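You operate a simulated robot arm through the tools that you are given. There is no shell and no other tool. Be economical: measure what you need, move in short steps, check, and stop when the job is done.

Carry out the task below with a simulated two-armed robot. There is one attempt and no reset: what you move stays moved.

JOB
Pick up the blue-handled paddle with one hand, pass it to the other hand and put it on the work patch of the white-topped table.

The check looks at the end state, three seconds after you hand in, the way a careful person would. Anything else that was tipped, shoved, dropped, spilled or broken makes it a failure.

ROBOT AND FRAMES
Two 7-joint arms with two-finger parallel grippers on one trunk, on a base that drives. Base frame: it is fixed to the floor where the robot stands at the start and does not move with it; the origin is under the middle of the robot, x ahead of it, y to its left, z up. Lengths are in m, angles in degrees, forces in N, time in s.
The left shoulder is at the start at [0.062, 0.196, 1.104], the right one opposite. With the tool pointing down near the work surface each hand reaches from about 0.28 to 0.72 m from the robot's upright axis, wherever it stands, measured 20 degrees to its own side. Places, roughly: work patch of the white-topped table [-4, 0.1, 0.8]. Payload 1.57 kg a hand.
The TCP of each hand is the grasp point between the finger pads, 0.03 m short of the fingertips. In the tool frame z runs along the fingers and y along their closing line. The gripper opens to 0.11 m. The fingers are 0.024 m wide and 0.012 m thick; the gripper's body (0.048 by 0.112 m) begins 0.078 m behind the TCP.
Orientation is that of the tool frame in the base frame, as a unit quaternion [w, x, y, z]. With the fingers straight down and closing along the base's y, the tool's x points along the base's -x, its y along +y and its z along -z.

CONTROLS
- The arms move only by the tool move_arm. It takes "left_steps", "right_steps" or both (then of equal length, played together; a hand with none holds still); each is a list of rows, each a list of 3 entries, a list of its own where there are three numbers: the closure in counts, from 0 (fully open) to 255 (shut), then the shift along the base's x, y, z in m, then the turn, a rotation vector about the base's x, y, z in rad. In form: [[fingers, [x, y, z], [wx, wy, wz]], ...]. A call has 1 to 8 rows; each row shifts and turns the commanded pose from where the row before left it. Rows are played at 5 a second. More than 0.05 m and 8.6 degrees between two rows, or a gripper value outside its range, and nothing of the call is played. Where a pose cannot be reached the arm comes as near as it can. A force on the tool above 40 N (or 10 N above the force at the start of the call, whichever is more), or a blocked arm, ends the call early, and 0.2 s more pass. Each finger travels about 0.072 m/s and halts on what it meets, pressing with about 42 N; the grip force reading is that of the motor and also rises with nothing between the fingers. The clock runs only during rows and for 0.2 s after the last one: add rows that do not move to give the fingers time. It gives the time, the measured TCP pose, the force on the tool (base axes), the opening and the grip force at its end, in the units of the frame above (readings bear some noise), with the torque about the TCP (base axes, N m) and any sound that the robot's microphone picked up.
- Cameras (640 x 400 px; columns grow to the right, rows downward): "scene" is now at [0.0963, -0.0222, 1.6763]; the picture's right is [-0.33, -0.94, 0.00], its down [-0.82, 0.29, -0.50] and it looks along [0.47, -0.17, -0.86] (base axes); focal length 255 px, centre (320, 200). "left" rides on the left gripper at [0.07, -0.016, -0.141] in its tool frame; the picture's right is [0.23, 0.97, 0.00], its down [-0.85, 0.20, -0.48] and it looks along [-0.47, 0.11, 0.88] (tool axes); focal length 222 px, centre (320, 200). "right" rides on the right gripper at [0.07, 0.016, -0.141] in its tool frame; the picture's right is [-0.23, 0.97, 0.00], its down [-0.86, -0.20, -0.48] and it looks along [-0.47, -0.11, 0.88] (tool axes); focal length 222 px, centre (320, 200). There is no depth. A picture from a camera that has moved, and an enlarged one, comes with that camera's place and axes in the base frame and with its lens.
- capture(camera): a new picture of that camera. The clock stands still meanwhile.
- raise_lower(by): slides the trunk up (or, below 0, down) by that many m; the arms and the scene camera ride with it, the base frame stays. It gives what a move gives, with no picture.
- base_move(legs): drives the robot by 1 to 6 legs, each [ahead, left, turn to the left] in m, m and degrees, along the robot's own axes; the way and the turn of a leg run together, so that a leg with both is an arc; at most 1.5 m and 180 degrees a leg. The arms and the cameras ride along, it lands a little off, and it stops where it bumps. It gives what a move gives.
- pan_tilt(pan, tilt): turns the head with the scene camera to pan (to the left, within 86 degrees either way) and tilt (down, from -29 to 69), counted from straight ahead of the robot. It gives what a move gives.
- zoom(camera, box): a new picture of the part [left, top, right, bottom] of that camera's present view, enlarged. The clock stands still meanwhile.
- job_done(): hands the job in; it is judged then, once.

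Go step by step. Nothing tells you exact positions but the pictures and the camera data: compare them with the known pose of the tool, close in by small moves and look again before you grip or let go. The budget is 120 turns and 92 pictures, counting those below and the enlarged ones. Unless the task says otherwise, let go and move clear before handing in, and close with one line.

The tools are called as name(argument=value, ...) on one line, values as JSON. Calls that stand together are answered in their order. move_arm: Moves the arms, as the interface text tells. Its arguments: {"type":"object","properties":{"left_steps":{"type":"array","items":{"type":"array"}},"right_steps":{"type":"array","items":{"type":"array"}}},"required":[]} The other tools are called the same way: raise_lower (by) slides the trunk up or down; base_move (legs) drives the base; pan_tilt (pan, tilt) turns the head that bears the scene camera; capture (camera) takes a picture; zoom (camera, box) takes an enlarged picture of a part of a camera's view; job_done () hands the job in.

At the start:

```text
time_s: 0.0
left_tcp_pos: [0.5639, 0.0512, 1.1088]
left_orientation: [0.0, 0.0, 1.0, 0.0]
left_contact_force: [-0.6, -0.2, -0.4]
left_ft_torque: [0.04, -0.02, 0.0]
left_opening: 0.1097
left_finger_force: 0.1
right_tcp_pos: [0.3613, -0.2707, 1.1068]
right_orientation: [0.0, 0.0, 1.0, 0.001]
right_contact_force: [0.2, -0.5, -0.5]
right_ft_torque: [-0.03, 0.0, 0.01]
right_opening: 0.1096
right_finger_force: 0.0
trunk travel left (down, up): [-0.7, 0.29]
robot x, y, heading: [-0.0024, -0.0021, 0.2]
head pan, tilt: [-19.3, 59.7]
```

scene: 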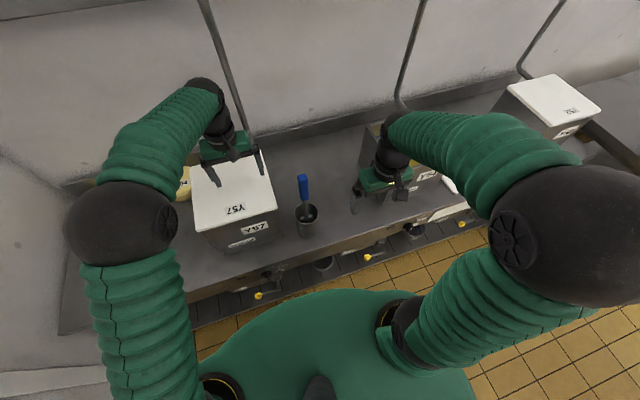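
right: 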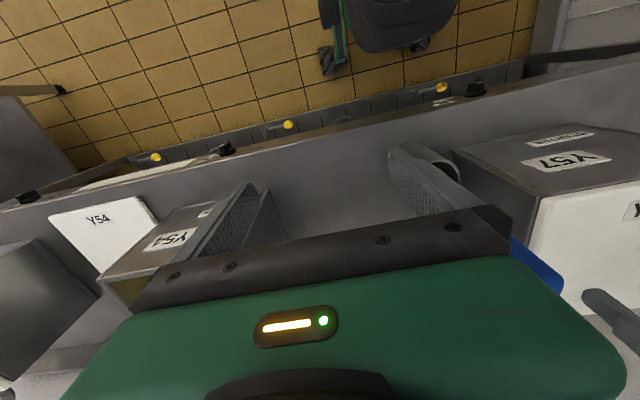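
left: 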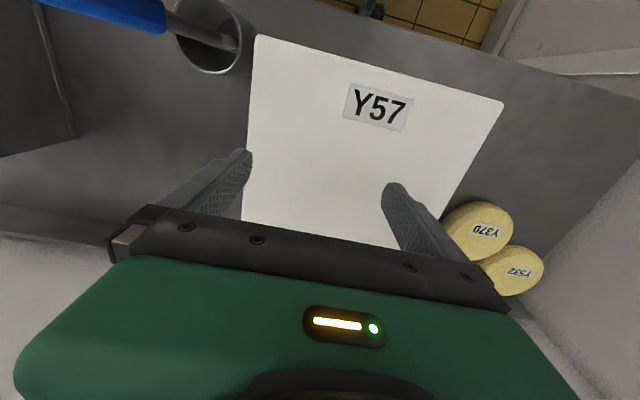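

The blue-handled paddle stands in a small pot between the boxes Y57 and Y54. I take closer pictures to measure it.

zoom(camera="scene", box=[240, 140, 400, 260])

zoom(camera="left", box=[0, 0, 320, 200])

```text
3.33 times, centred on (320, 200) of scene
camera zoom: at [0.0963, -0.0222, 1.6763], right [-0.33, -0.94, 0.0], down [-0.82, 0.29, -0.5], along [0.47, -0.17, -0.86], focal length 849 px, centre (320, 200)
```

zoom: 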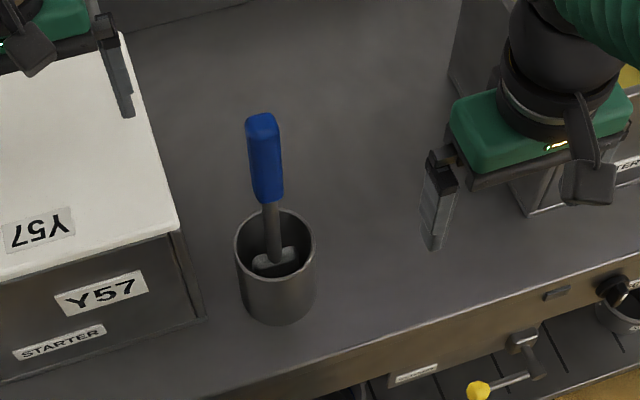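

```text
2.00 times, centred on (160, 100) of left
camera zoom: at [0.4938, 0.0343, 1.2507], right [-0.23, 0.97, 0.0], down [0.86, 0.2, 0.48], along [0.47, 0.11, -0.88], focal length 444 px, centre (640, 400)
```

zoom: 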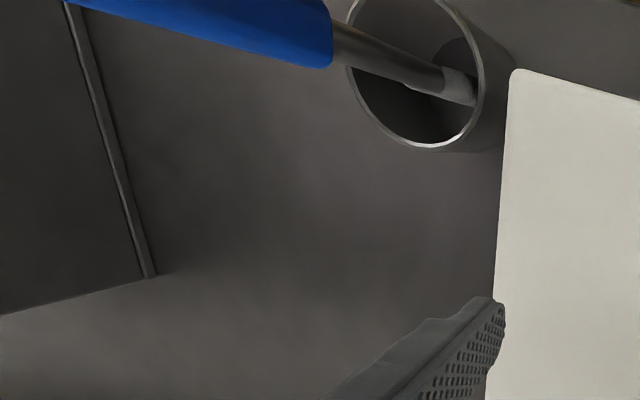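

The paddle stands nearly upright, with the handle from about (0.484,-0.113,0.994) to (0.468,-0.109,1.14). The right hand will take it from above, so I lift the right hand, move the left one aside and look again.

move_arm(right_steps=[[0, [0, 0, 0.05], [0, 0, 0]], [0, [0, 0, 0.05], [0, 0, 0]], [0, [0, 0, 0.05], [0, 0, 0]], [0, [0, 0, 0], [0, 0, 0]], [0, [0.0, 0.04, 0], [0, 0, 0]]], left_steps=[[0, [0, 0.0, 0.05], [0, 0, 0]], [0, [0, 0.03, 0.04], [0, 0, 0]], [0, [0, 0.05, 0], [0, 0, 0]], [0, [0, 0.05, 0], [0, 0, 0]], [0, [0, 0.04, 0], [0, 0, 0]]])

capture(camera="right")

capture(camera="scene")

```text
time_s: 1.2
left_tcp_pos: [0.5582, 0.2234, 1.2012]
left_orientation: [0.0, 0.0, 1.0, -0.001]
left_contact_force: [-0.3, 0.3, 0.2]
left_ft_torque: [-0.03, -0.02, 0.03]
left_opening: 0.11
left_finger_force: 0.0
right_tcp_pos: [0.3596, -0.2279, 1.2627]
right_orientation: [0.0, 0.0, 1.0, -0.001]
right_contact_force: [-0.1, -0.1, 0.0]
right_ft_torque: [-0.03, 0.0, 0.02]
right_opening: 0.1097
right_finger_force: 0.1
trunk travel left (down, up): [-0.7, 0.29]
robot x, y, heading: [-0.0015, -0.0008, 0.0]
head pan, tilt: [-19.3, 59.7]
```

```text
86 pictures are left
camera right: at [0.2891, -0.2112, 1.4038], right [0.23, 0.97, 0.0], down [0.85, -0.2, 0.48], along [0.47, -0.11, -0.88], focal length 222 px, centre (320, 200)
```

right: 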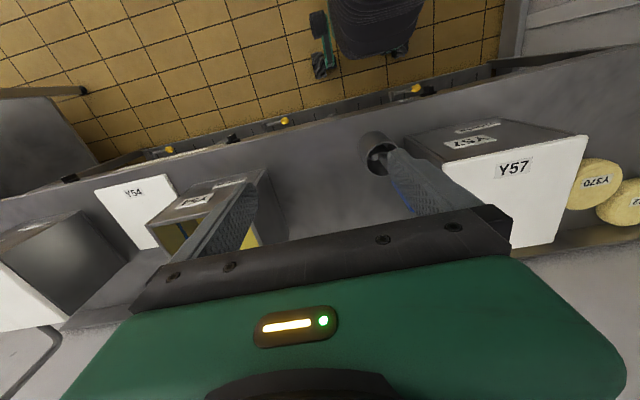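

```text
85 pictures are left
camera scene: at [0.0952, -0.0181, 1.6765], right [-0.33, -0.94, 0.0], down [-0.82, 0.28, -0.5], along [0.48, -0.17, -0.86], focal length 255 px, centre (320, 200)
```

scene: 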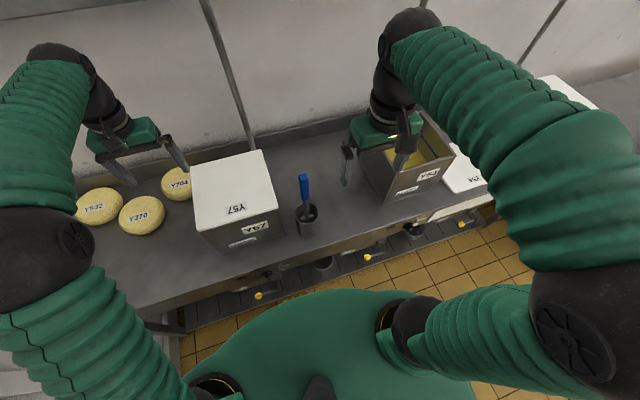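

The way is clear. I bring the right hand over the handle and check alignment.

move_arm(right_steps=[[0, [0.03, 0.03, 0], [0, 0, 0]], [0, [0.03, 0.03, 0], [0, 0, 0]], [0, [0.03, 0.03, 0], [0, 0, 0]], [0, [0.02, 0.029, 0], [0, 0, 0]], [0, [0, 0, 0], [0, 0, 0]]])

capture(camera="right")

zoom(camera="scene", box=[240, 100, 400, 240])

capture(camera="left")

```text
time_s: 2.4
left_tcp_pos: [0.5597, 0.2207, 1.2013]
left_orientation: [0.001, 0.001, 1.0, 0.001]
left_contact_force: [-0.1, -0.3, 0.9]
left_ft_torque: [0.01, 0.0, 0.01]
left_opening: 0.1101
left_finger_force: 0.1
right_tcp_pos: [0.4713, -0.106, 1.259]
right_orientation: [0.001, 0.0, 1.0, 0.0]
right_contact_force: [-0.2, 1.0, 0.0]
right_ft_torque: [-0.02, 0.0, 0.02]
right_opening: 0.1103
right_finger_force: 0.0
trunk travel left (down, up): [-0.7, 0.29]
robot x, y, heading: [-0.0016, 0.0005, -0.2]
head pan, tilt: [-19.3, 59.7]
```

```text
84 pictures are left
camera right: at [0.4014, -0.09, 1.4], right [0.23, 0.97, 0.0], down [0.85, -0.2, 0.48], along [0.47, -0.11, -0.88], focal length 222 px, centre (320, 200)
```

right: 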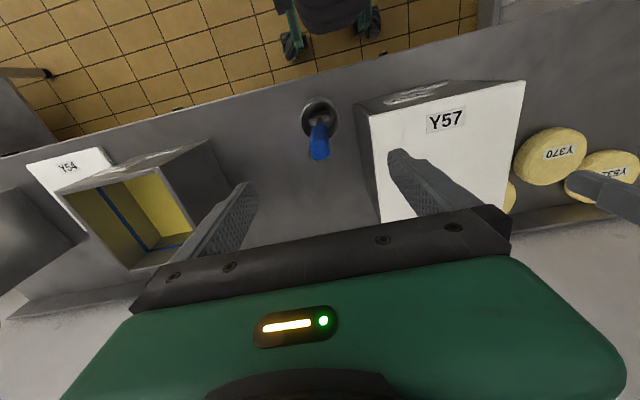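

```text
2.86 times, centred on (320, 170) of scene
camera zoom: at [0.0962, -0.0203, 1.6764], right [-0.33, -0.94, 0.0], down [-0.82, 0.28, -0.5], along [0.47, -0.17, -0.86], focal length 728 px, centre (320, 286)
```

zoom: 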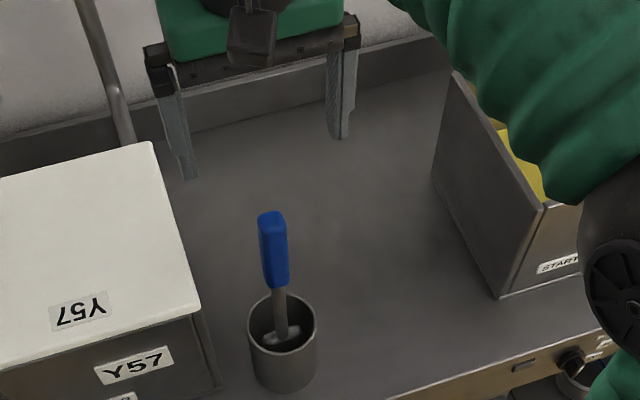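

```text
82 pictures are left
camera left: at [0.49, 0.2047, 1.3436], right [-0.23, 0.97, 0.0], down [0.85, 0.2, 0.48], along [0.47, 0.11, -0.88], focal length 222 px, centre (320, 200)
```

left: 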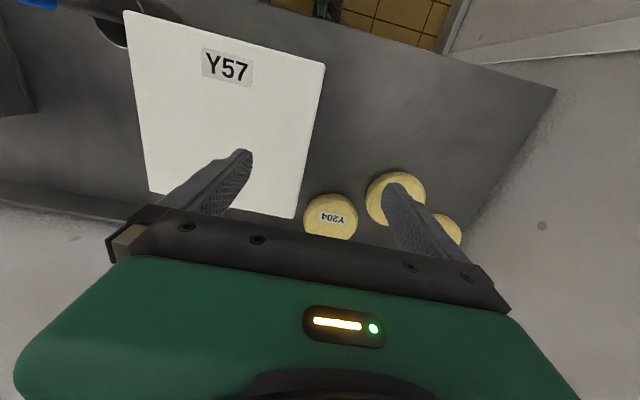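

The estimates agree: the handle top is about (0.474,-0.108,1.138), and the lid of Y57 is at z≈0.975, below where the fingertips will be. I come down around the handle.

move_arm(right_steps=[[0, [0.003, -0.002, -0.04], [0, 0, 0]], [0, [0.001, 0, -0.04], [0, 0, 0]], [0, [0.001, 0, -0.04], [0, 0, 0]], [0, [0.0, 0, -0.03], [0, 0, 0]], [0, [0.0, 0, -0.02], [0, 0, 0]], [0, [0, 0, 0], [0, 0, 0]]])

capture(camera="right")

zoom(camera="scene", box=[240, 100, 400, 240])

```text
time_s: 3.8
left_tcp_pos: [0.5589, 0.2211, 1.2017]
left_orientation: [0.0, 0.0, 1.0, -0.001]
left_contact_force: [0.2, 0.0, -0.4]
left_ft_torque: [-0.04, -0.04, 0.0]
left_opening: 0.1098
left_finger_force: 0.1
right_tcp_pos: [0.4743, -0.1117, 1.0867]
right_orientation: [0.0, 0.0, 1.0, 0.0]
right_contact_force: [-0.7, 0.8, -0.4]
right_ft_torque: [0.02, -0.06, -0.02]
right_opening: 0.1099
right_finger_force: 0.0
trunk travel left (down, up): [-0.7, 0.29]
robot x, y, heading: [0.0025, -0.0015, 0.2]
head pan, tilt: [-19.3, 59.7]
```

```text
81 pictures are left
camera right: at [0.4044, -0.096, 1.229], right [0.23, 0.97, 0.0], down [0.85, -0.2, 0.48], along [0.47, -0.11, -0.88], focal length 222 px, centre (320, 200)
```

right: 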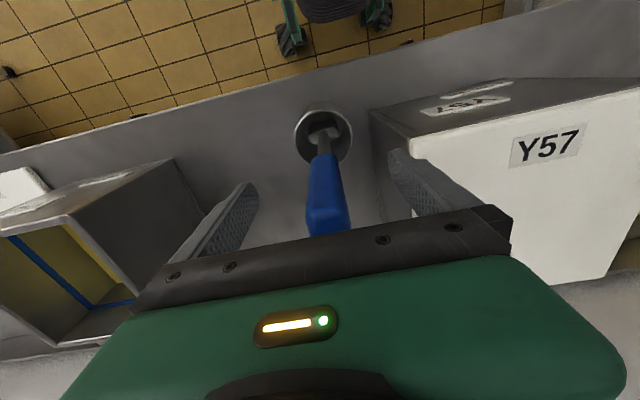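

```text
2.86 times, centred on (320, 170) of scene
camera zoom: at [0.0963, -0.0203, 1.6764], right [-0.33, -0.94, 0.0], down [-0.82, 0.28, -0.5], along [0.47, -0.17, -0.86], focal length 728 px, centre (320, 286)
```

zoom: 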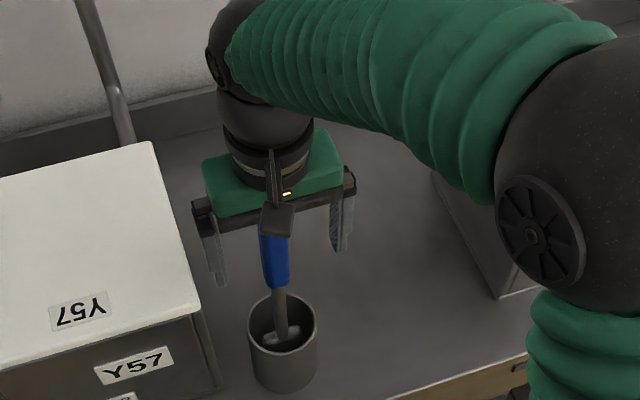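

The handle is centred between the right fingers, so I close.

move_arm(right_steps=[[100, [0, 0, 0], [0, 0, 0]], [180, [0, 0, 0], [0, 0, 0]], [255, [0, 0, 0], [0, 0, 0]], [255, [0, 0, 0], [0, 0, 0]], [255, [0, 0, 0], [0, 0, 0]], [255, [0, 0, 0], [0, 0, 0]]])

capture(camera="right")

```text
time_s: 5.2
left_tcp_pos: [0.5608, 0.2218, 1.2014]
left_orientation: [0.001, 0.001, 1.0, 0.0]
left_contact_force: [0.2, 1.0, -0.7]
left_ft_torque: [0.03, 0.01, -0.01]
left_opening: 0.11
left_finger_force: 0.0
right_tcp_pos: [0.4744, -0.1126, 1.0879]
right_orientation: [0.0, 0.0, 1.0, 0.001]
right_contact_force: [-0.7, 0.3, 1.5]
right_ft_torque: [-0.05, 0.16, 0.0]
right_opening: 0.0258
right_finger_force: 37.1
trunk travel left (down, up): [-0.7, 0.29]
robot x, y, heading: [0.0025, -0.0045, -0.2]
head pan, tilt: [-19.3, 59.7]
```

```text
79 pictures are left
camera right: at [0.4048, -0.0961, 1.2292], right [0.23, 0.97, 0.0], down [0.86, -0.2, 0.48], along [0.47, -0.11, -0.88], focal length 222 px, centre (320, 200)
```

right: 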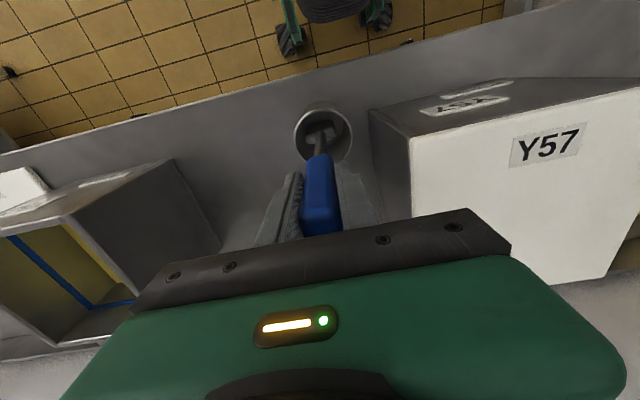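

The handle is gripped at 26 mm. I lift it along its own slight lean, in small steps.

move_arm(right_steps=[[255, [-0.001, 0, 0.015], [0, 0, 0]], [255, [-0.002, 0, 0.02], [0, 0, 0]], [255, [-0.002, 0, 0.025], [0, 0, 0]], [255, [-0.002, 0, 0.025], [0, 0, 0]], [255, [0, 0, 0], [0, 0, 0]]])

zoom(camera="scene", box=[240, 100, 400, 240])

```text
time_s: 6.4
left_tcp_pos: [0.5613, 0.2203, 1.2015]
left_orientation: [0.0, 0.001, 1.0, 0.0]
left_contact_force: [-1.2, 0.0, -0.7]
left_ft_torque: [-0.01, 0.0, 0.01]
left_opening: 0.1102
left_finger_force: 0.1
right_tcp_pos: [0.4671, -0.1123, 1.1716]
right_orientation: [0.0, 0.0, 1.0, 0.0]
right_contact_force: [0.6, 0.7, -1.4]
right_ft_torque: [-0.01, -0.01, 0.0]
right_opening: 0.0257
right_finger_force: 37.1
trunk travel left (down, up): [-0.7, 0.29]
robot x, y, heading: [0.0042, 0.0022, 0.2]
head pan, tilt: [-19.3, 59.7]
```

```text
2.86 times, centred on (320, 170) of scene
camera zoom: at [0.0973, -0.0205, 1.6763], right [-0.33, -0.94, 0.0], down [-0.82, 0.28, -0.5], along [0.47, -0.17, -0.86], focal length 728 px, centre (320, 286)
```

zoom: 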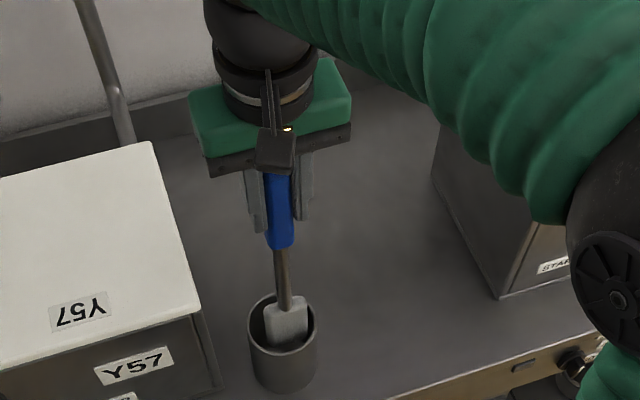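

The paddle rises freely. I keep lifting until the blade clears the rim.

move_arm(right_steps=[[255, [-0.002, 0, 0.025], [0, 0, 0]], [255, [-0.002, 0, 0.025], [0, 0, 0]], [255, [-0.002, 0, 0.025], [0, 0, 0]], [255, [-0.001, 0, 0.03], [0, 0, 0]], [255, [0, 0, 0.03], [0, 0, 0]], [255, [0, 0, 0], [0, 0, 0]]])

capture(camera="scene")

capture(camera="right")

```text
time_s: 7.8
left_tcp_pos: [0.5598, 0.2204, 1.1999]
left_orientation: [0.0, 0.0, 1.0, 0.0]
left_contact_force: [-0.4, 0.6, -0.8]
left_ft_torque: [0.01, 0.03, -0.01]
left_opening: 0.11
left_finger_force: 0.0
right_tcp_pos: [0.463, -0.1121, 1.3072]
right_orientation: [-0.001, 0.0, 1.0, 0.0]
right_contact_force: [0.1, 0.1, -1.7]
right_ft_torque: [-0.02, -0.01, 0.03]
right_opening: 0.0256
right_finger_force: 36.4
trunk travel left (down, up): [-0.7, 0.29]
robot x, y, heading: [-0.0045, -0.0001, -0.0]
head pan, tilt: [-19.3, 59.7]
```

```text
77 pictures are left
camera scene: at [0.0975, -0.0205, 1.6763], right [-0.33, -0.94, 0.0], down [-0.82, 0.28, -0.5], along [0.47, -0.17, -0.86], focal length 255 px, centre (320, 200)
```

scene: 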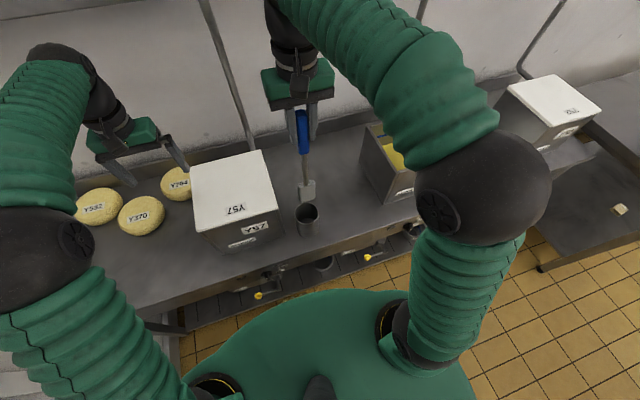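

```text
76 pictures are left
camera right: at [0.393, -0.096, 1.4493], right [0.23, 0.97, 0.0], down [0.86, -0.2, 0.48], along [0.47, -0.11, -0.88], focal length 222 px, centre (320, 200)
```

right: 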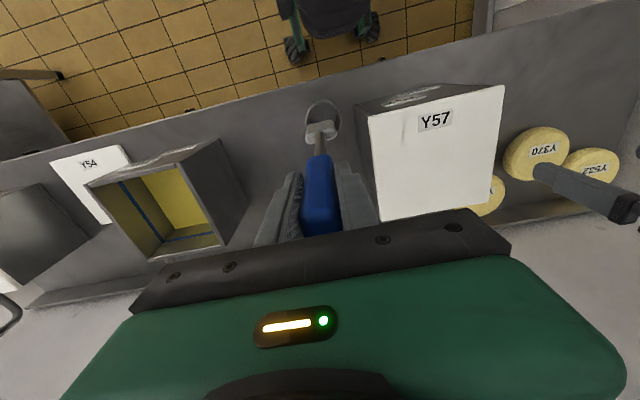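

The blade is clear of the pot with its tip at about z 1.0. I raise the trunk a bit and look around before backing away from the counter.

raise_lower(by=0.1)

pan_tilt(pan=86, tilt=15)

capture(camera="scene")

pan_tilt(pan=-86, tilt=15)

capture(camera="scene")

```text
time_s: 9.1
left_tcp_pos: [0.5608, 0.22, 1.3024]
left_orientation: [-0.001, 0.001, 1.0, 0.0]
left_contact_force: [-0.1, -0.3, -0.4]
left_ft_torque: [0.0, 0.01, 0.01]
left_opening: 0.1101
left_finger_force: 0.1
right_tcp_pos: [0.4628, -0.1121, 1.4076]
right_orientation: [0.0, 0.0, 1.0, 0.0]
right_contact_force: [-0.3, 0.7, -0.8]
right_ft_torque: [-0.01, -0.01, 0.0]
right_opening: 0.0257
right_finger_force: 37.0
trunk travel left (down, up): [-0.8, 0.19]
robot x, y, heading: [0.0017, -0.0006, -0.1]
head pan, tilt: [-19.3, 59.7]
```

```text
time_s: 10.9
left_tcp_pos: [0.5614, 0.2208, 1.301]
left_orientation: [0.0, 0.0, 1.0, 0.0]
left_contact_force: [-0.1, -0.2, 0.2]
left_ft_torque: [-0.03, 0.04, 0.0]
left_opening: 0.1099
left_finger_force: 0.1
right_tcp_pos: [0.4618, -0.1124, 1.4076]
right_orientation: [0.0, 0.0, 1.0, 0.0]
right_contact_force: [0.3, -0.4, -1.9]
right_ft_torque: [0.0, 0.03, 0.03]
right_opening: 0.0254
right_finger_force: 36.9
trunk travel left (down, up): [-0.8, 0.19]
robot x, y, heading: [-0.0011, 0.001, 0.0]
head pan, tilt: [85.9, 15.0]
```

```text
75 pictures are left
camera scene: at [0.0407, 0.095, 1.8423], right [1.0, -0.07, 0.0], down [-0.02, -0.26, -0.97], along [0.07, 0.96, -0.26], focal length 255 px, centre (320, 200)
```

scene: 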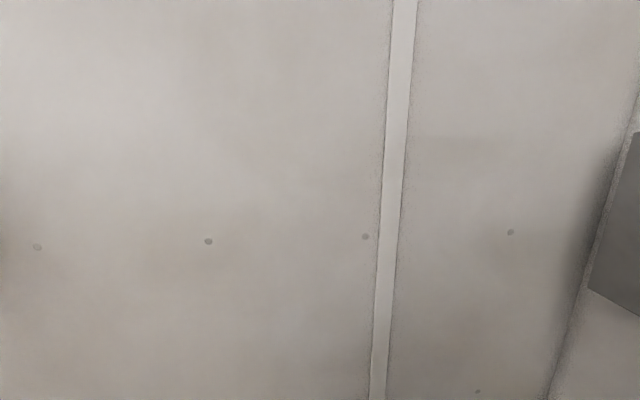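

```text
time_s: 13.6
left_tcp_pos: [0.5598, 0.2206, 1.301]
left_orientation: [0.0, 0.0, 1.0, -0.001]
left_contact_force: [1.1, 0.9, 0.1]
left_ft_torque: [-0.02, -0.01, -0.02]
left_opening: 0.11
left_finger_force: 0.0
right_tcp_pos: [0.4617, -0.1121, 1.4074]
right_orientation: [0.0, 0.0, 1.0, 0.0]
right_contact_force: [0.4, 0.1, -1.6]
right_ft_torque: [0.02, -0.03, -0.02]
right_opening: 0.0256
right_finger_force: 36.7
trunk travel left (down, up): [-0.8, 0.19]
robot x, y, heading: [0.0001, 0.0026, -0.1]
head pan, tilt: [-85.9, 15.0]
```

```text
74 pictures are left
camera scene: at [0.0408, -0.0915, 1.8424], right [-1.0, -0.07, 0.0], down [-0.02, 0.26, -0.97], along [0.07, -0.96, -0.26], focal length 255 px, centre (320, 200)
```

scene: 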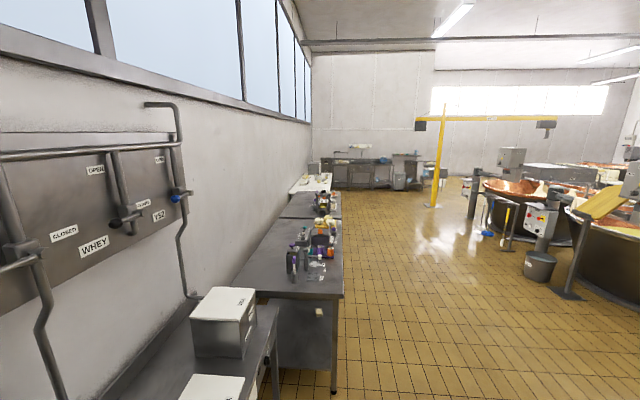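

I need to see the floor behind, so I look down to both sides.

pan_tilt(pan=-86, tilt=50)

capture(camera="scene")

pan_tilt(pan=86, tilt=50)

capture(camera="scene")

```text
time_s: 14.6
left_tcp_pos: [0.5606, 0.2203, 1.3021]
left_orientation: [0.0, 0.0, 1.0, -0.001]
left_contact_force: [0.1, -0.1, 0.1]
left_ft_torque: [0.04, -0.01, -0.03]
left_opening: 0.11
left_finger_force: 0.0
right_tcp_pos: [0.4624, -0.1126, 1.4078]
right_orientation: [0.0, 0.0, 1.0, 0.0]
right_contact_force: [-0.7, 0.0, -1.0]
right_ft_torque: [0.03, 0.01, 0.02]
right_opening: 0.0256
right_finger_force: 36.9
trunk travel left (down, up): [-0.8, 0.19]
robot x, y, heading: [-0.0, 0.0016, 0.1]
head pan, tilt: [-85.9, 50.0]
```

```text
73 pictures are left
camera scene: at [0.0395, -0.0752, 1.7887], right [-1.0, -0.07, 0.0], down [-0.06, 0.76, -0.64], along [0.04, -0.64, -0.77], focal length 255 px, centre (320, 200)
```

scene: 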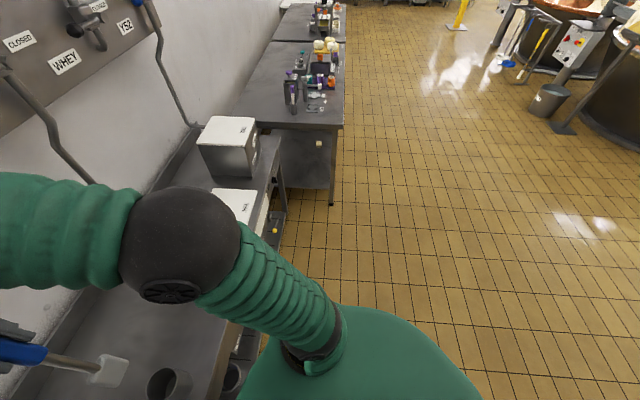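

```text
time_s: 17.2
left_tcp_pos: [0.5601, 0.2209, 1.3005]
left_orientation: [0.0, 0.001, 1.0, 0.0]
left_contact_force: [-0.3, 0.0, 1.1]
left_ft_torque: [-0.01, -0.01, 0.02]
left_opening: 0.1098
left_finger_force: 0.0
right_tcp_pos: [0.4629, -0.1128, 1.4069]
right_orientation: [0.0, 0.0, 1.0, 0.0]
right_contact_force: [-0.5, 0.3, -1.8]
right_ft_torque: [0.01, 0.01, 0.01]
right_opening: 0.0257
right_finger_force: 37.2
trunk travel left (down, up): [-0.8, 0.19]
robot x, y, heading: [0.0003, 0.0018, -0.1]
head pan, tilt: [85.9, 50.0]
```

```text
72 pictures are left
camera scene: at [0.0395, 0.0786, 1.7886], right [1.0, -0.07, 0.0], down [-0.06, -0.76, -0.64], along [0.04, 0.64, -0.77], focal length 255 px, centre (320, 200)
```

scene: 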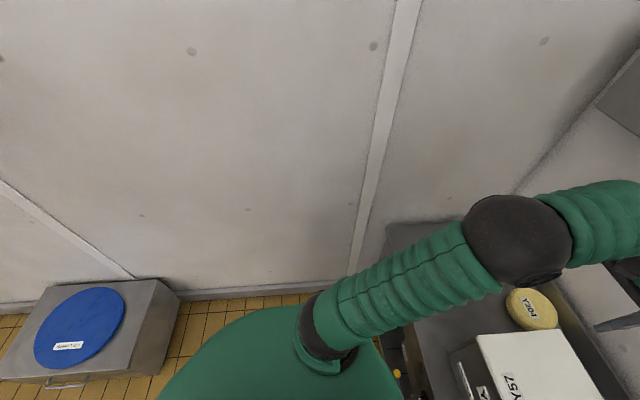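

Floor behind and to the right is clear, and there is only a bin with a blue lid near the left wall. I back off diagonally from the counter.

base_move(legs=[[-0.5, 0, 0], [-0.1, -0.5, 0]])

pan_tilt(pan=0, tilt=45)

capture(camera="scene")

```text
time_s: 22.6
left_tcp_pos: [-0.0237, -0.2779, 1.2988]
left_orientation: [0.0, 0.011, 1.0, -0.004]
left_contact_force: [0.5, 0.3, 0.3]
left_ft_torque: [-0.01, -0.02, 0.03]
left_opening: 0.11
left_finger_force: 0.2
right_tcp_pos: [-0.1297, -0.6089, 1.4083]
right_orientation: [-0.002, 0.012, 1.0, -0.004]
right_contact_force: [-0.6, 0.9, -1.3]
right_ft_torque: [0.0, 0.01, -0.05]
right_opening: 0.0255
right_finger_force: 36.7
trunk travel left (down, up): [-0.8, 0.19]
robot x, y, heading: [-0.5903, -0.4932, -0.9]
head pan, tilt: [85.9, 50.0]
```

```text
time_s: 24.2
left_tcp_pos: [-0.0282, -0.2883, 1.3035]
left_orientation: [0.0, 0.011, 1.0, 0.001]
left_contact_force: [0.1, -0.3, 0.1]
left_ft_torque: [-0.04, 0.01, 0.02]
left_opening: 0.11
left_finger_force: 0.1
right_tcp_pos: [-0.1326, -0.6175, 1.4082]
right_orientation: [0.0, 0.012, 1.0, 0.0]
right_contact_force: [0.5, 0.4, -2.0]
right_ft_torque: [0.01, 0.0, -0.01]
right_opening: 0.0255
right_finger_force: 36.6
trunk travel left (down, up): [-0.8, 0.19]
robot x, y, heading: [-0.5849, -0.4949, -1.4]
head pan, tilt: [0.0, 45.0]
```

```text
71 pictures are left
camera scene: at [-0.4749, -0.4965, 1.7954], right [-0.02, -1.0, 0.0], down [-0.71, 0.02, -0.71], along [0.71, -0.02, -0.71], focal length 255 px, centre (320, 200)
```

scene: 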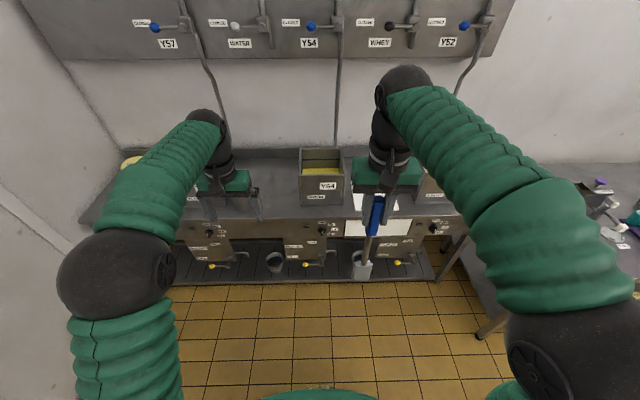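

Clear of the counter. Now I pitch the right hand forward so the paddle lies horizontal, blade flat and pointing ahead, so the left hand can grasp it from above.

move_arm(right_steps=[[255, [0.005, 0.0, -0.01], [0, -0.143, 0]], [255, [0.005, 0.0, -0.01], [0, -0.143, 0]], [255, [0.005, 0.0, -0.01], [0, -0.143, 0]], [255, [0.005, 0.0, -0.01], [0, -0.143, 0]], [255, [0.005, 0.0, -0.01], [0, -0.143, 0]], [255, [0.005, 0.0, -0.01], [0, -0.143, 0]], [255, [0, 0, 0], [0, 0, 0]]])

capture(camera="scene")

```text
time_s: 25.8
left_tcp_pos: [-0.0264, -0.2881, 1.3014]
left_orientation: [0.0, 0.011, 1.0, 0.001]
left_contact_force: [0.1, -0.7, -0.2]
left_ft_torque: [-0.02, 0.01, 0.01]
left_opening: 0.11
left_finger_force: 0.0
right_tcp_pos: [-0.1026, -0.617, 1.3483]
right_orientation: [0.416, 0.01, 0.909, 0.005]
right_contact_force: [0.6, -0.1, -1.7]
right_ft_torque: [0.01, 0.14, 0.02]
right_opening: 0.0256
right_finger_force: 37.0
trunk travel left (down, up): [-0.8, 0.19]
robot x, y, heading: [-0.5949, -0.4978, -1.4]
head pan, tilt: [0.0, 45.0]
```

```text
70 pictures are left
camera scene: at [-0.4749, -0.4963, 1.7953], right [-0.02, -1.0, 0.0], down [-0.71, 0.02, -0.71], along [0.71, -0.02, -0.71], focal length 255 px, centre (320, 200)
```

scene: 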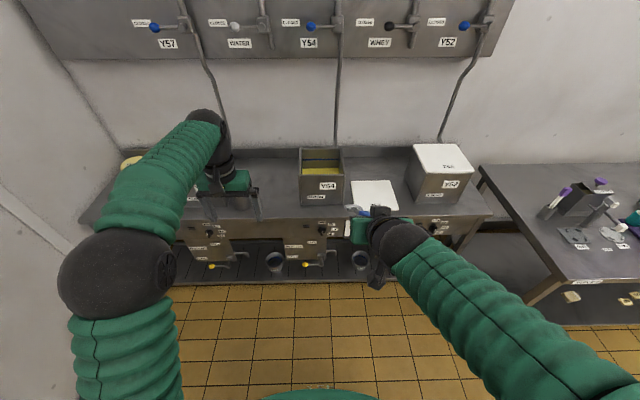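

The wrist follows well, so I finish the pitch to horizontal.

move_arm(right_steps=[[255, [0.0, 0.01, -0.01], [0, -0.143, 0]], [255, [0.0, 0.01, -0.01], [0, -0.143, 0]], [255, [0.0, 0.01, -0.01], [0, -0.143, 0]], [255, [0.0, 0.01, -0.01], [0, -0.143, 0]], [255, [0.0, 0.01, -0.01], [0, -0.141, 0]], [255, [0, 0, 0], [0, 0, 0]]])

capture(camera="scene")

capture(camera="left")

```text
time_s: 27.2
left_tcp_pos: [-0.0269, -0.2863, 1.3017]
left_orientation: [0.001, 0.011, 1.0, 0.0]
left_contact_force: [0.0, 0.1, 0.6]
left_ft_torque: [0.0, 0.01, -0.02]
left_opening: 0.1098
left_finger_force: 0.1
right_tcp_pos: [-0.0964, -0.5928, 1.3193]
right_orientation: [0.608, 0.025, 0.794, -0.015]
right_contact_force: [-0.7, -0.2, -1.0]
right_ft_torque: [0.03, 0.01, 0.04]
right_opening: 0.0
right_finger_force: 21.2
right hand out of reach, approached as far as the arm can: row 1, 2, 3, 5
trunk travel left (down, up): [-0.8, 0.19]
robot x, y, heading: [-0.5903, -0.4932, -1.2]
head pan, tilt: [0.0, 45.0]
```

```text
69 pictures are left
camera scene: at [-0.475, -0.4949, 1.7954], right [-0.02, -1.0, 0.0], down [-0.71, 0.02, -0.71], along [0.71, -0.02, -0.71], focal length 255 px, centre (320, 200)
```

scene: 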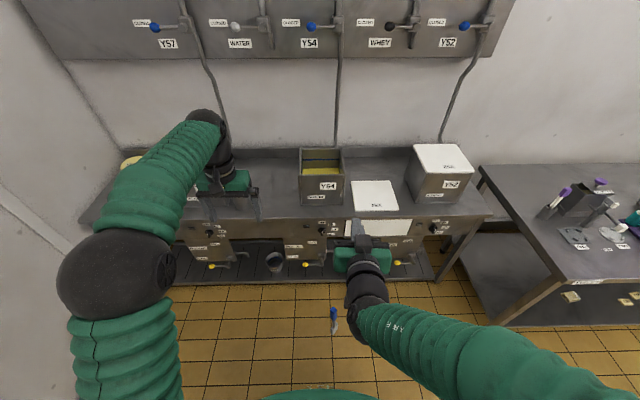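

```text
68 pictures are left
camera left: at [-0.0964, -0.301, 1.4437], right [-0.21, 0.98, 0.0], down [0.86, 0.18, 0.48], along [0.47, 0.1, -0.88], focal length 222 px, centre (320, 200)
```

left: 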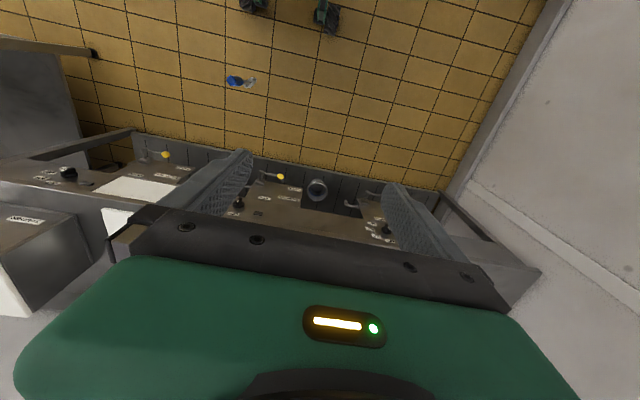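

The right wrist flipped near its reach limit and the paddle slipped out; by triangulation it is still falling at z≈0.56 near (-0.03,-0.57). I let it settle and then find it on the floor.

move_arm(right_steps=[[0, [0, 0, 0], [0, 0, 0]], [0, [0, 0, 0], [0, 0, 0]], [0, [0, 0, 0], [0, 0, 0]], [0, [0, 0, 0], [0, 0, 0]], [0, [0, 0, 0], [0, 0, 0]], [0, [0, 0, 0], [0, 0, 0]], [0, [0, 0, 0], [0, 0, 0]], [0, [0, 0, 0], [0, 0, 0]]])

capture(camera="scene")

capture(camera="left")

```text
time_s: 29.0
left_tcp_pos: [-0.0272, -0.2875, 1.3006]
left_orientation: [0.0, 0.011, 1.0, 0.0]
left_contact_force: [0.1, -0.3, 0.6]
left_ft_torque: [0.02, 0.04, 0.01]
left_opening: 0.1103
left_finger_force: 0.0
right_tcp_pos: [-0.0961, -0.5946, 1.3185]
right_orientation: [0.607, 0.026, 0.794, -0.016]
right_contact_force: [0.3, -0.6, -0.5]
right_ft_torque: [-0.03, -0.01, 0.0]
right_opening: 0.1099
right_finger_force: 0.2
trunk travel left (down, up): [-0.8, 0.19]
robot x, y, heading: [-0.5911, -0.4942, -1.4]
head pan, tilt: [0.0, 45.0]
```

```text
67 pictures are left
camera scene: at [-0.4756, -0.4961, 1.7954], right [-0.02, -1.0, 0.0], down [-0.71, 0.02, -0.71], along [0.71, -0.02, -0.71], focal length 255 px, centre (320, 200)
```

scene: 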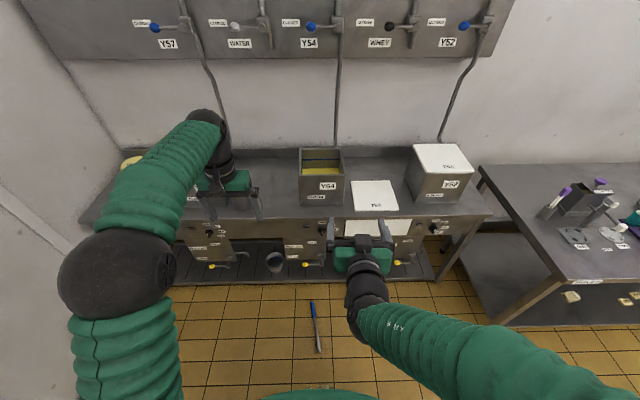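

```text
66 pictures are left
camera left: at [-0.0962, -0.302, 1.4437], right [-0.21, 0.98, 0.0], down [0.86, 0.18, 0.48], along [0.47, 0.1, -0.88], focal length 222 px, centre (320, 200)
```

left: 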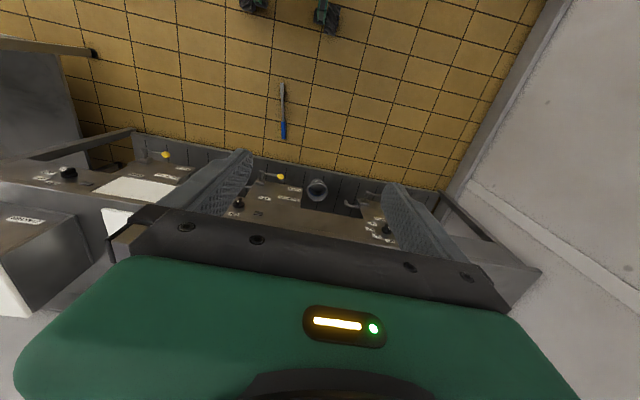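

The paddle lies on the floor at about (-0.02,-0.496) (blade) to (0.289,-0.462) (handle end), apparently unharmed. I bring the right hand back to pointing down and will pick it up from the floor.

move_arm(right_steps=[[0, [-0.005, -0.01, 0.0], [0, 0.135, 0]], [0, [-0.005, -0.01, 0.0], [0, 0.135, 0]], [0, [-0.005, -0.01, 0.0], [0, 0.135, 0]], [0, [-0.005, -0.01, 0.0], [0, 0.135, 0]], [0, [-0.005, -0.01, 0.0], [0, 0.135, 0]], [0, [-0.005, 0, 0.0], [0, 0.135, 0]], [0, [0, 0, 0.0], [0, 0.135, 0]], [0, [0, 0, 0], [0, 0.135, 0]]])

capture(camera="scene")

zoom(camera="scene", box=[270, 280, 370, 380])

```text
time_s: 30.8
left_tcp_pos: [-0.0256, -0.2859, 1.3011]
left_orientation: [0.0, 0.012, 1.0, 0.001]
left_contact_force: [0.8, -0.1, -0.6]
left_ft_torque: [0.01, 0.0, 0.03]
left_opening: 0.1103
left_finger_force: 0.1
right_tcp_pos: [-0.1211, -0.6444, 1.3203]
right_orientation: [0.146, 0.018, 0.989, -0.035]
right_contact_force: [-0.4, 0.1, -0.5]
right_ft_torque: [0.01, -0.02, 0.02]
right_opening: 0.11
right_finger_force: 0.1
right hand out of reach, approached as far as the arm can: row 4
trunk travel left (down, up): [-0.8, 0.19]
robot x, y, heading: [-0.5898, -0.4942, -1.6]
head pan, tilt: [0.0, 45.0]
```

```text
65 pictures are left
camera scene: at [-0.4732, -0.4956, 1.7952], right [-0.02, -1.0, 0.0], down [-0.71, 0.02, -0.7], along [0.7, -0.02, -0.71], focal length 255 px, centre (320, 200)
```

scene: 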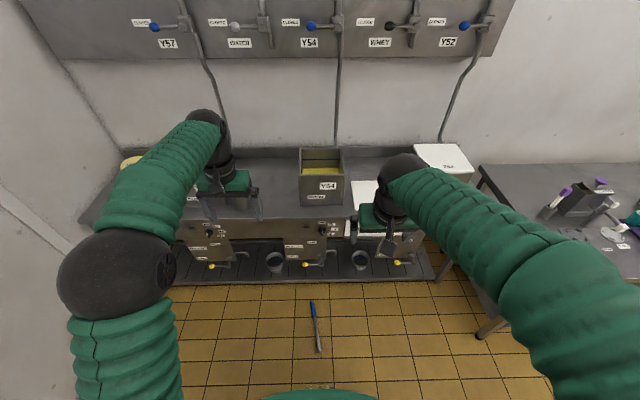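

```text
4.00 times, centred on (320, 330) of scene
camera zoom: at [-0.4732, -0.4956, 1.7952], right [-0.02, -1.0, 0.0], down [-0.71, 0.02, -0.7], along [0.7, -0.02, -0.71], focal length 1019 px, centre (320, -320)
```

zoom: 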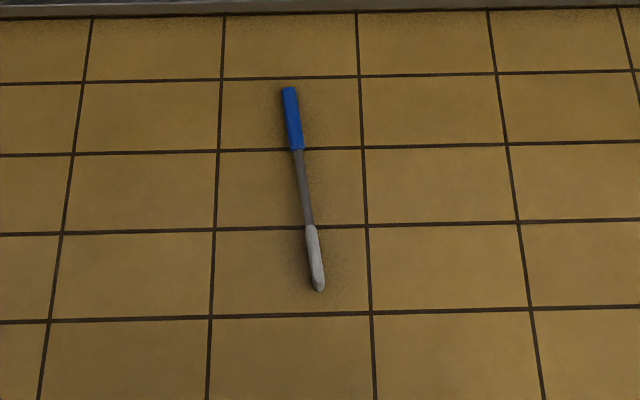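

The paddle seems fine, handle forward and axis turned about 8°. I straighten the right hand, drive a little closer and lower the trunk, keeping the hands well above the floor.

move_arm(right_steps=[[0, [0, 0, 0], [0, 0.147, 0]], [0, [0, 0, 0], [0, 0.147, 0]], [0, [0, 0, 0], [0, 0, 0]]])

base_move(legs=[[0.12, 0.1, 1.5]])

raise_lower(by=-0.5)

capture(camera="scene")

capture(camera="right")

```text
time_s: 31.6
left_tcp_pos: [-0.0281, -0.2868, 1.3017]
left_orientation: [0.002, 0.011, 1.0, 0.0]
left_contact_force: [-0.4, -0.1, -0.7]
left_ft_torque: [0.02, -0.02, -0.02]
left_opening: 0.1101
left_finger_force: 0.2
right_tcp_pos: [-0.125, -0.644, 1.3211]
right_orientation: [0.002, 0.012, 0.999, -0.037]
right_contact_force: [-0.3, -0.2, 0.4]
right_ft_torque: [0.0, 0.02, 0.0]
right_opening: 0.1099
right_finger_force: 0.0
trunk travel left (down, up): [-0.8, 0.19]
robot x, y, heading: [-0.5904, -0.4948, -1.2]
head pan, tilt: [0.0, 45.0]
```

```text
time_s: 33.0
left_tcp_pos: [0.0837, -0.1953, 1.3055]
left_orientation: [0.002, 0.001, 1.0, 0.006]
left_contact_force: [1.1, -1.3, -0.5]
left_ft_torque: [0.12, 0.0, -0.02]
left_opening: 0.1101
left_finger_force: 0.1
right_tcp_pos: [-0.0052, -0.5546, 1.3204]
right_orientation: [0.003, 0.0, 1.0, -0.03]
right_contact_force: [-0.7, -2.1, 0.6]
right_ft_torque: [0.13, 0.04, 0.01]
right_opening: 0.1098
right_finger_force: 0.2
trunk travel left (down, up): [-0.8, 0.19]
robot x, y, heading: [-0.4709, -0.3979, -0.3]
head pan, tilt: [0.0, 45.0]
```

```text
refused: -0.5 is not a number from -0.4 to 0.4
```

```text
63 pictures are left
camera scene: at [-0.3611, -0.423, 1.7955], right [0.0, -1.0, -0.01], down [-0.71, 0.01, -0.71], along [0.71, 0.01, -0.71], focal length 255 px, centre (320, 200)
```

scene: 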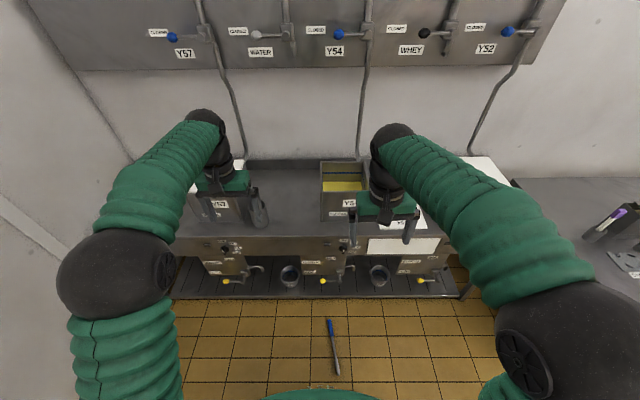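

```text
62 pictures are left
camera right: at [-0.0739, -0.5304, 1.4595], right [0.23, 0.97, -0.06], down [0.85, -0.17, 0.49], along [0.47, -0.16, -0.87], focal length 222 px, centre (320, 200)
```

right: 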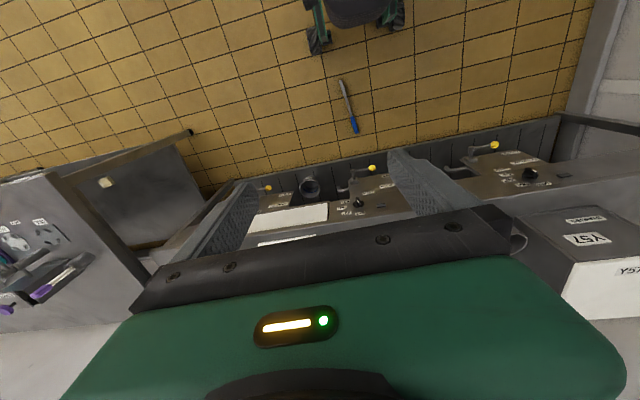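

All clear around the hands; the counter's lower tray starts at x≈0.42. I lower the trunk in two parts.

raise_lower(by=-0.4)

raise_lower(by=-0.3)

pan_tilt(pan=-5, tilt=55)

capture(camera="scene")

capture(camera="right")

capture(camera="left")

```text
time_s: 36.8
left_tcp_pos: [0.0843, -0.1767, 0.9017]
left_orientation: [0.002, 0.0, 1.0, -0.002]
left_contact_force: [-0.1, 0.0, -0.5]
left_ft_torque: [-0.02, 0.0, 0.03]
left_opening: 0.1103
left_finger_force: 0.0
right_tcp_pos: [-0.0022, -0.5372, 0.9215]
right_orientation: [0.003, 0.001, 0.999, -0.037]
right_contact_force: [0.0, 0.1, -0.4]
right_ft_torque: [-0.06, 0.04, 0.01]
right_opening: 0.1102
right_finger_force: 0.2
trunk travel left (down, up): [-0.4, 0.59]
robot x, y, heading: [-0.4724, -0.3981, 0.4]
head pan, tilt: [0.0, 45.0]
```

```text
time_s: 39.8
left_tcp_pos: [0.085, -0.1782, 0.6025]
left_orientation: [0.002, 0.0, 1.0, -0.001]
left_contact_force: [-0.4, -0.2, 1.1]
left_ft_torque: [0.02, -0.02, -0.02]
left_opening: 0.1099
left_finger_force: 0.1
right_tcp_pos: [-0.0028, -0.5367, 0.6217]
right_orientation: [0.002, 0.001, 0.999, -0.038]
right_contact_force: [-0.5, 0.0, 0.0]
right_ft_torque: [-0.02, -0.02, 0.01]
right_opening: 0.1098
right_finger_force: 0.0
trunk travel left (down, up): [-0.1, 0.89]
robot x, y, heading: [-0.4711, -0.4004, 0.1]
head pan, tilt: [0.0, 45.0]
```

```text
time_s: 40.5
left_tcp_pos: [0.0844, -0.1768, 0.6042]
left_orientation: [0.002, 0.0, 1.0, -0.001]
left_contact_force: [-0.1, 0.3, 0.3]
left_ft_torque: [0.01, -0.02, 0.02]
left_opening: 0.11
left_finger_force: 0.1
right_tcp_pos: [-0.0021, -0.5358, 0.6215]
right_orientation: [0.002, 0.0, 0.999, -0.038]
right_contact_force: [-0.3, -0.6, -0.1]
right_ft_torque: [-0.01, 0.01, 0.04]
right_opening: 0.1099
right_finger_force: 0.0
trunk travel left (down, up): [-0.1, 0.89]
robot x, y, heading: [-0.473, -0.3971, 0.1]
head pan, tilt: [-5.0, 55.0]
```

```text
61 pictures are left
camera scene: at [-0.3679, -0.4037, 1.082], right [-0.09, -1.0, 0.0], down [-0.82, 0.07, -0.57], along [0.57, -0.05, -0.82], focal length 255 px, centre (320, 200)
```

scene: 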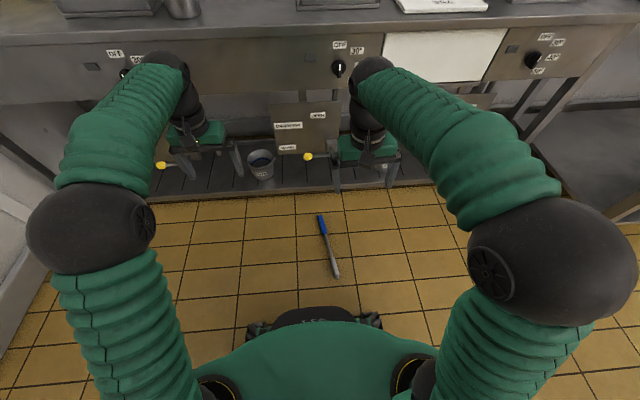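

```text
60 pictures are left
camera right: at [-0.073, -0.5098, 0.7609], right [0.23, 0.97, -0.07], down [0.85, -0.16, 0.5], along [0.47, -0.18, -0.87], focal length 222 px, centre (320, 200)
```

right: 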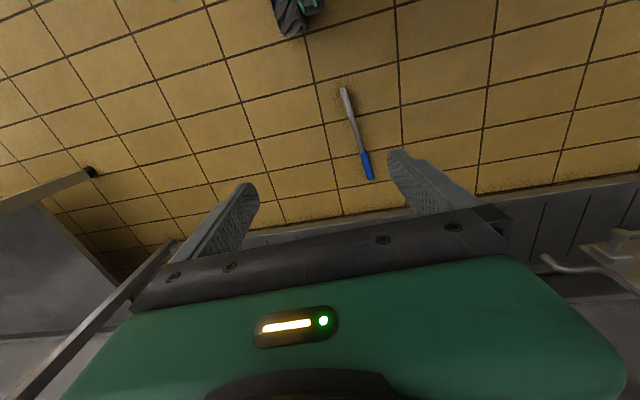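

```text
59 pictures are left
camera left: at [0.015, -0.1929, 0.7444], right [-0.23, 0.97, 0.0], down [0.85, 0.2, 0.48], along [0.47, 0.11, -0.88], focal length 222 px, centre (320, 200)
```

left: 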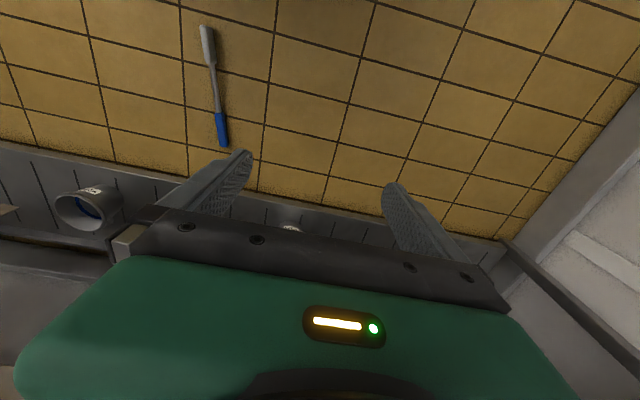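

Both views put the paddle's axis from (-0.03,-0.506) to (0.276,-0.467). I'll grip the shaft with the right hand at about (0.125,-0.487), so I lower the trunk the rest and move over it.

raise_lower(by=-0.09)

move_arm(right_steps=[[0, [0.02, 0.01, -0.04], [0.04, 0, 0.04]], [0, [0.02, 0.01, -0.04], [0.036, 0, 0.04]], [0, [0.02, 0.01, -0.04], [0, 0, 0.047]], [0, [0.02, 0.01, -0.04], [0, 0, 0]], [0, [0.02, 0.01, -0.04], [0, 0, 0]], [0, [0.02, 0, -0.04], [0, 0, 0]], [0, [0.007, 0, -0.04], [0, 0, 0]], [0, [0, 0, 0], [0, 0, 0]]])

capture(camera="right")

```text
time_s: 41.8
left_tcp_pos: [0.083, -0.1771, 0.5134]
left_orientation: [0.001, 0.0, 1.0, -0.001]
left_contact_force: [0.1, -0.1, 0.6]
left_ft_torque: [-0.03, -0.01, -0.03]
left_opening: 0.1102
left_finger_force: 0.0
right_tcp_pos: [-0.002, -0.5361, 0.5319]
right_orientation: [0.002, 0.001, 0.999, -0.038]
right_contact_force: [0.4, 0.0, -0.2]
right_ft_torque: [-0.02, 0.02, 0.0]
right_opening: 0.1102
right_finger_force: 0.1
trunk travel left (down, up): [-0.01, 0.98]
robot x, y, heading: [-0.4702, -0.3992, 0.1]
head pan, tilt: [-5.0, 55.0]
```

```text
time_s: 43.6
left_tcp_pos: [0.0829, -0.1762, 0.5138]
left_orientation: [0.002, 0.0, 1.0, -0.001]
left_contact_force: [0.4, 0.0, -0.2]
left_ft_torque: [-0.01, 0.0, 0.0]
left_opening: 0.1097
left_finger_force: 0.0
right_tcp_pos: [0.1232, -0.4873, 0.2555]
right_orientation: [0.004, -0.062, 0.998, 0.0]
right_contact_force: [0.5, -0.1, 0.0]
right_ft_torque: [0.0, 0.03, -0.01]
right_opening: 0.1097
right_finger_force: 0.0
trunk travel left (down, up): [-0.01, 0.98]
robot x, y, heading: [-0.4748, -0.4023, 0.3]
head pan, tilt: [-5.0, 55.0]
```

```text
58 pictures are left
camera right: at [0.0522, -0.48, 0.396], right [0.1, 0.99, 0.0], down [0.87, -0.09, 0.48], along [0.48, -0.05, -0.88], focal length 222 px, centre (320, 200)
```

right: 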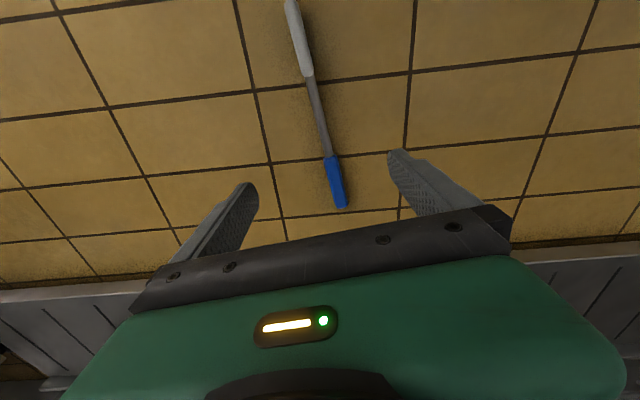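

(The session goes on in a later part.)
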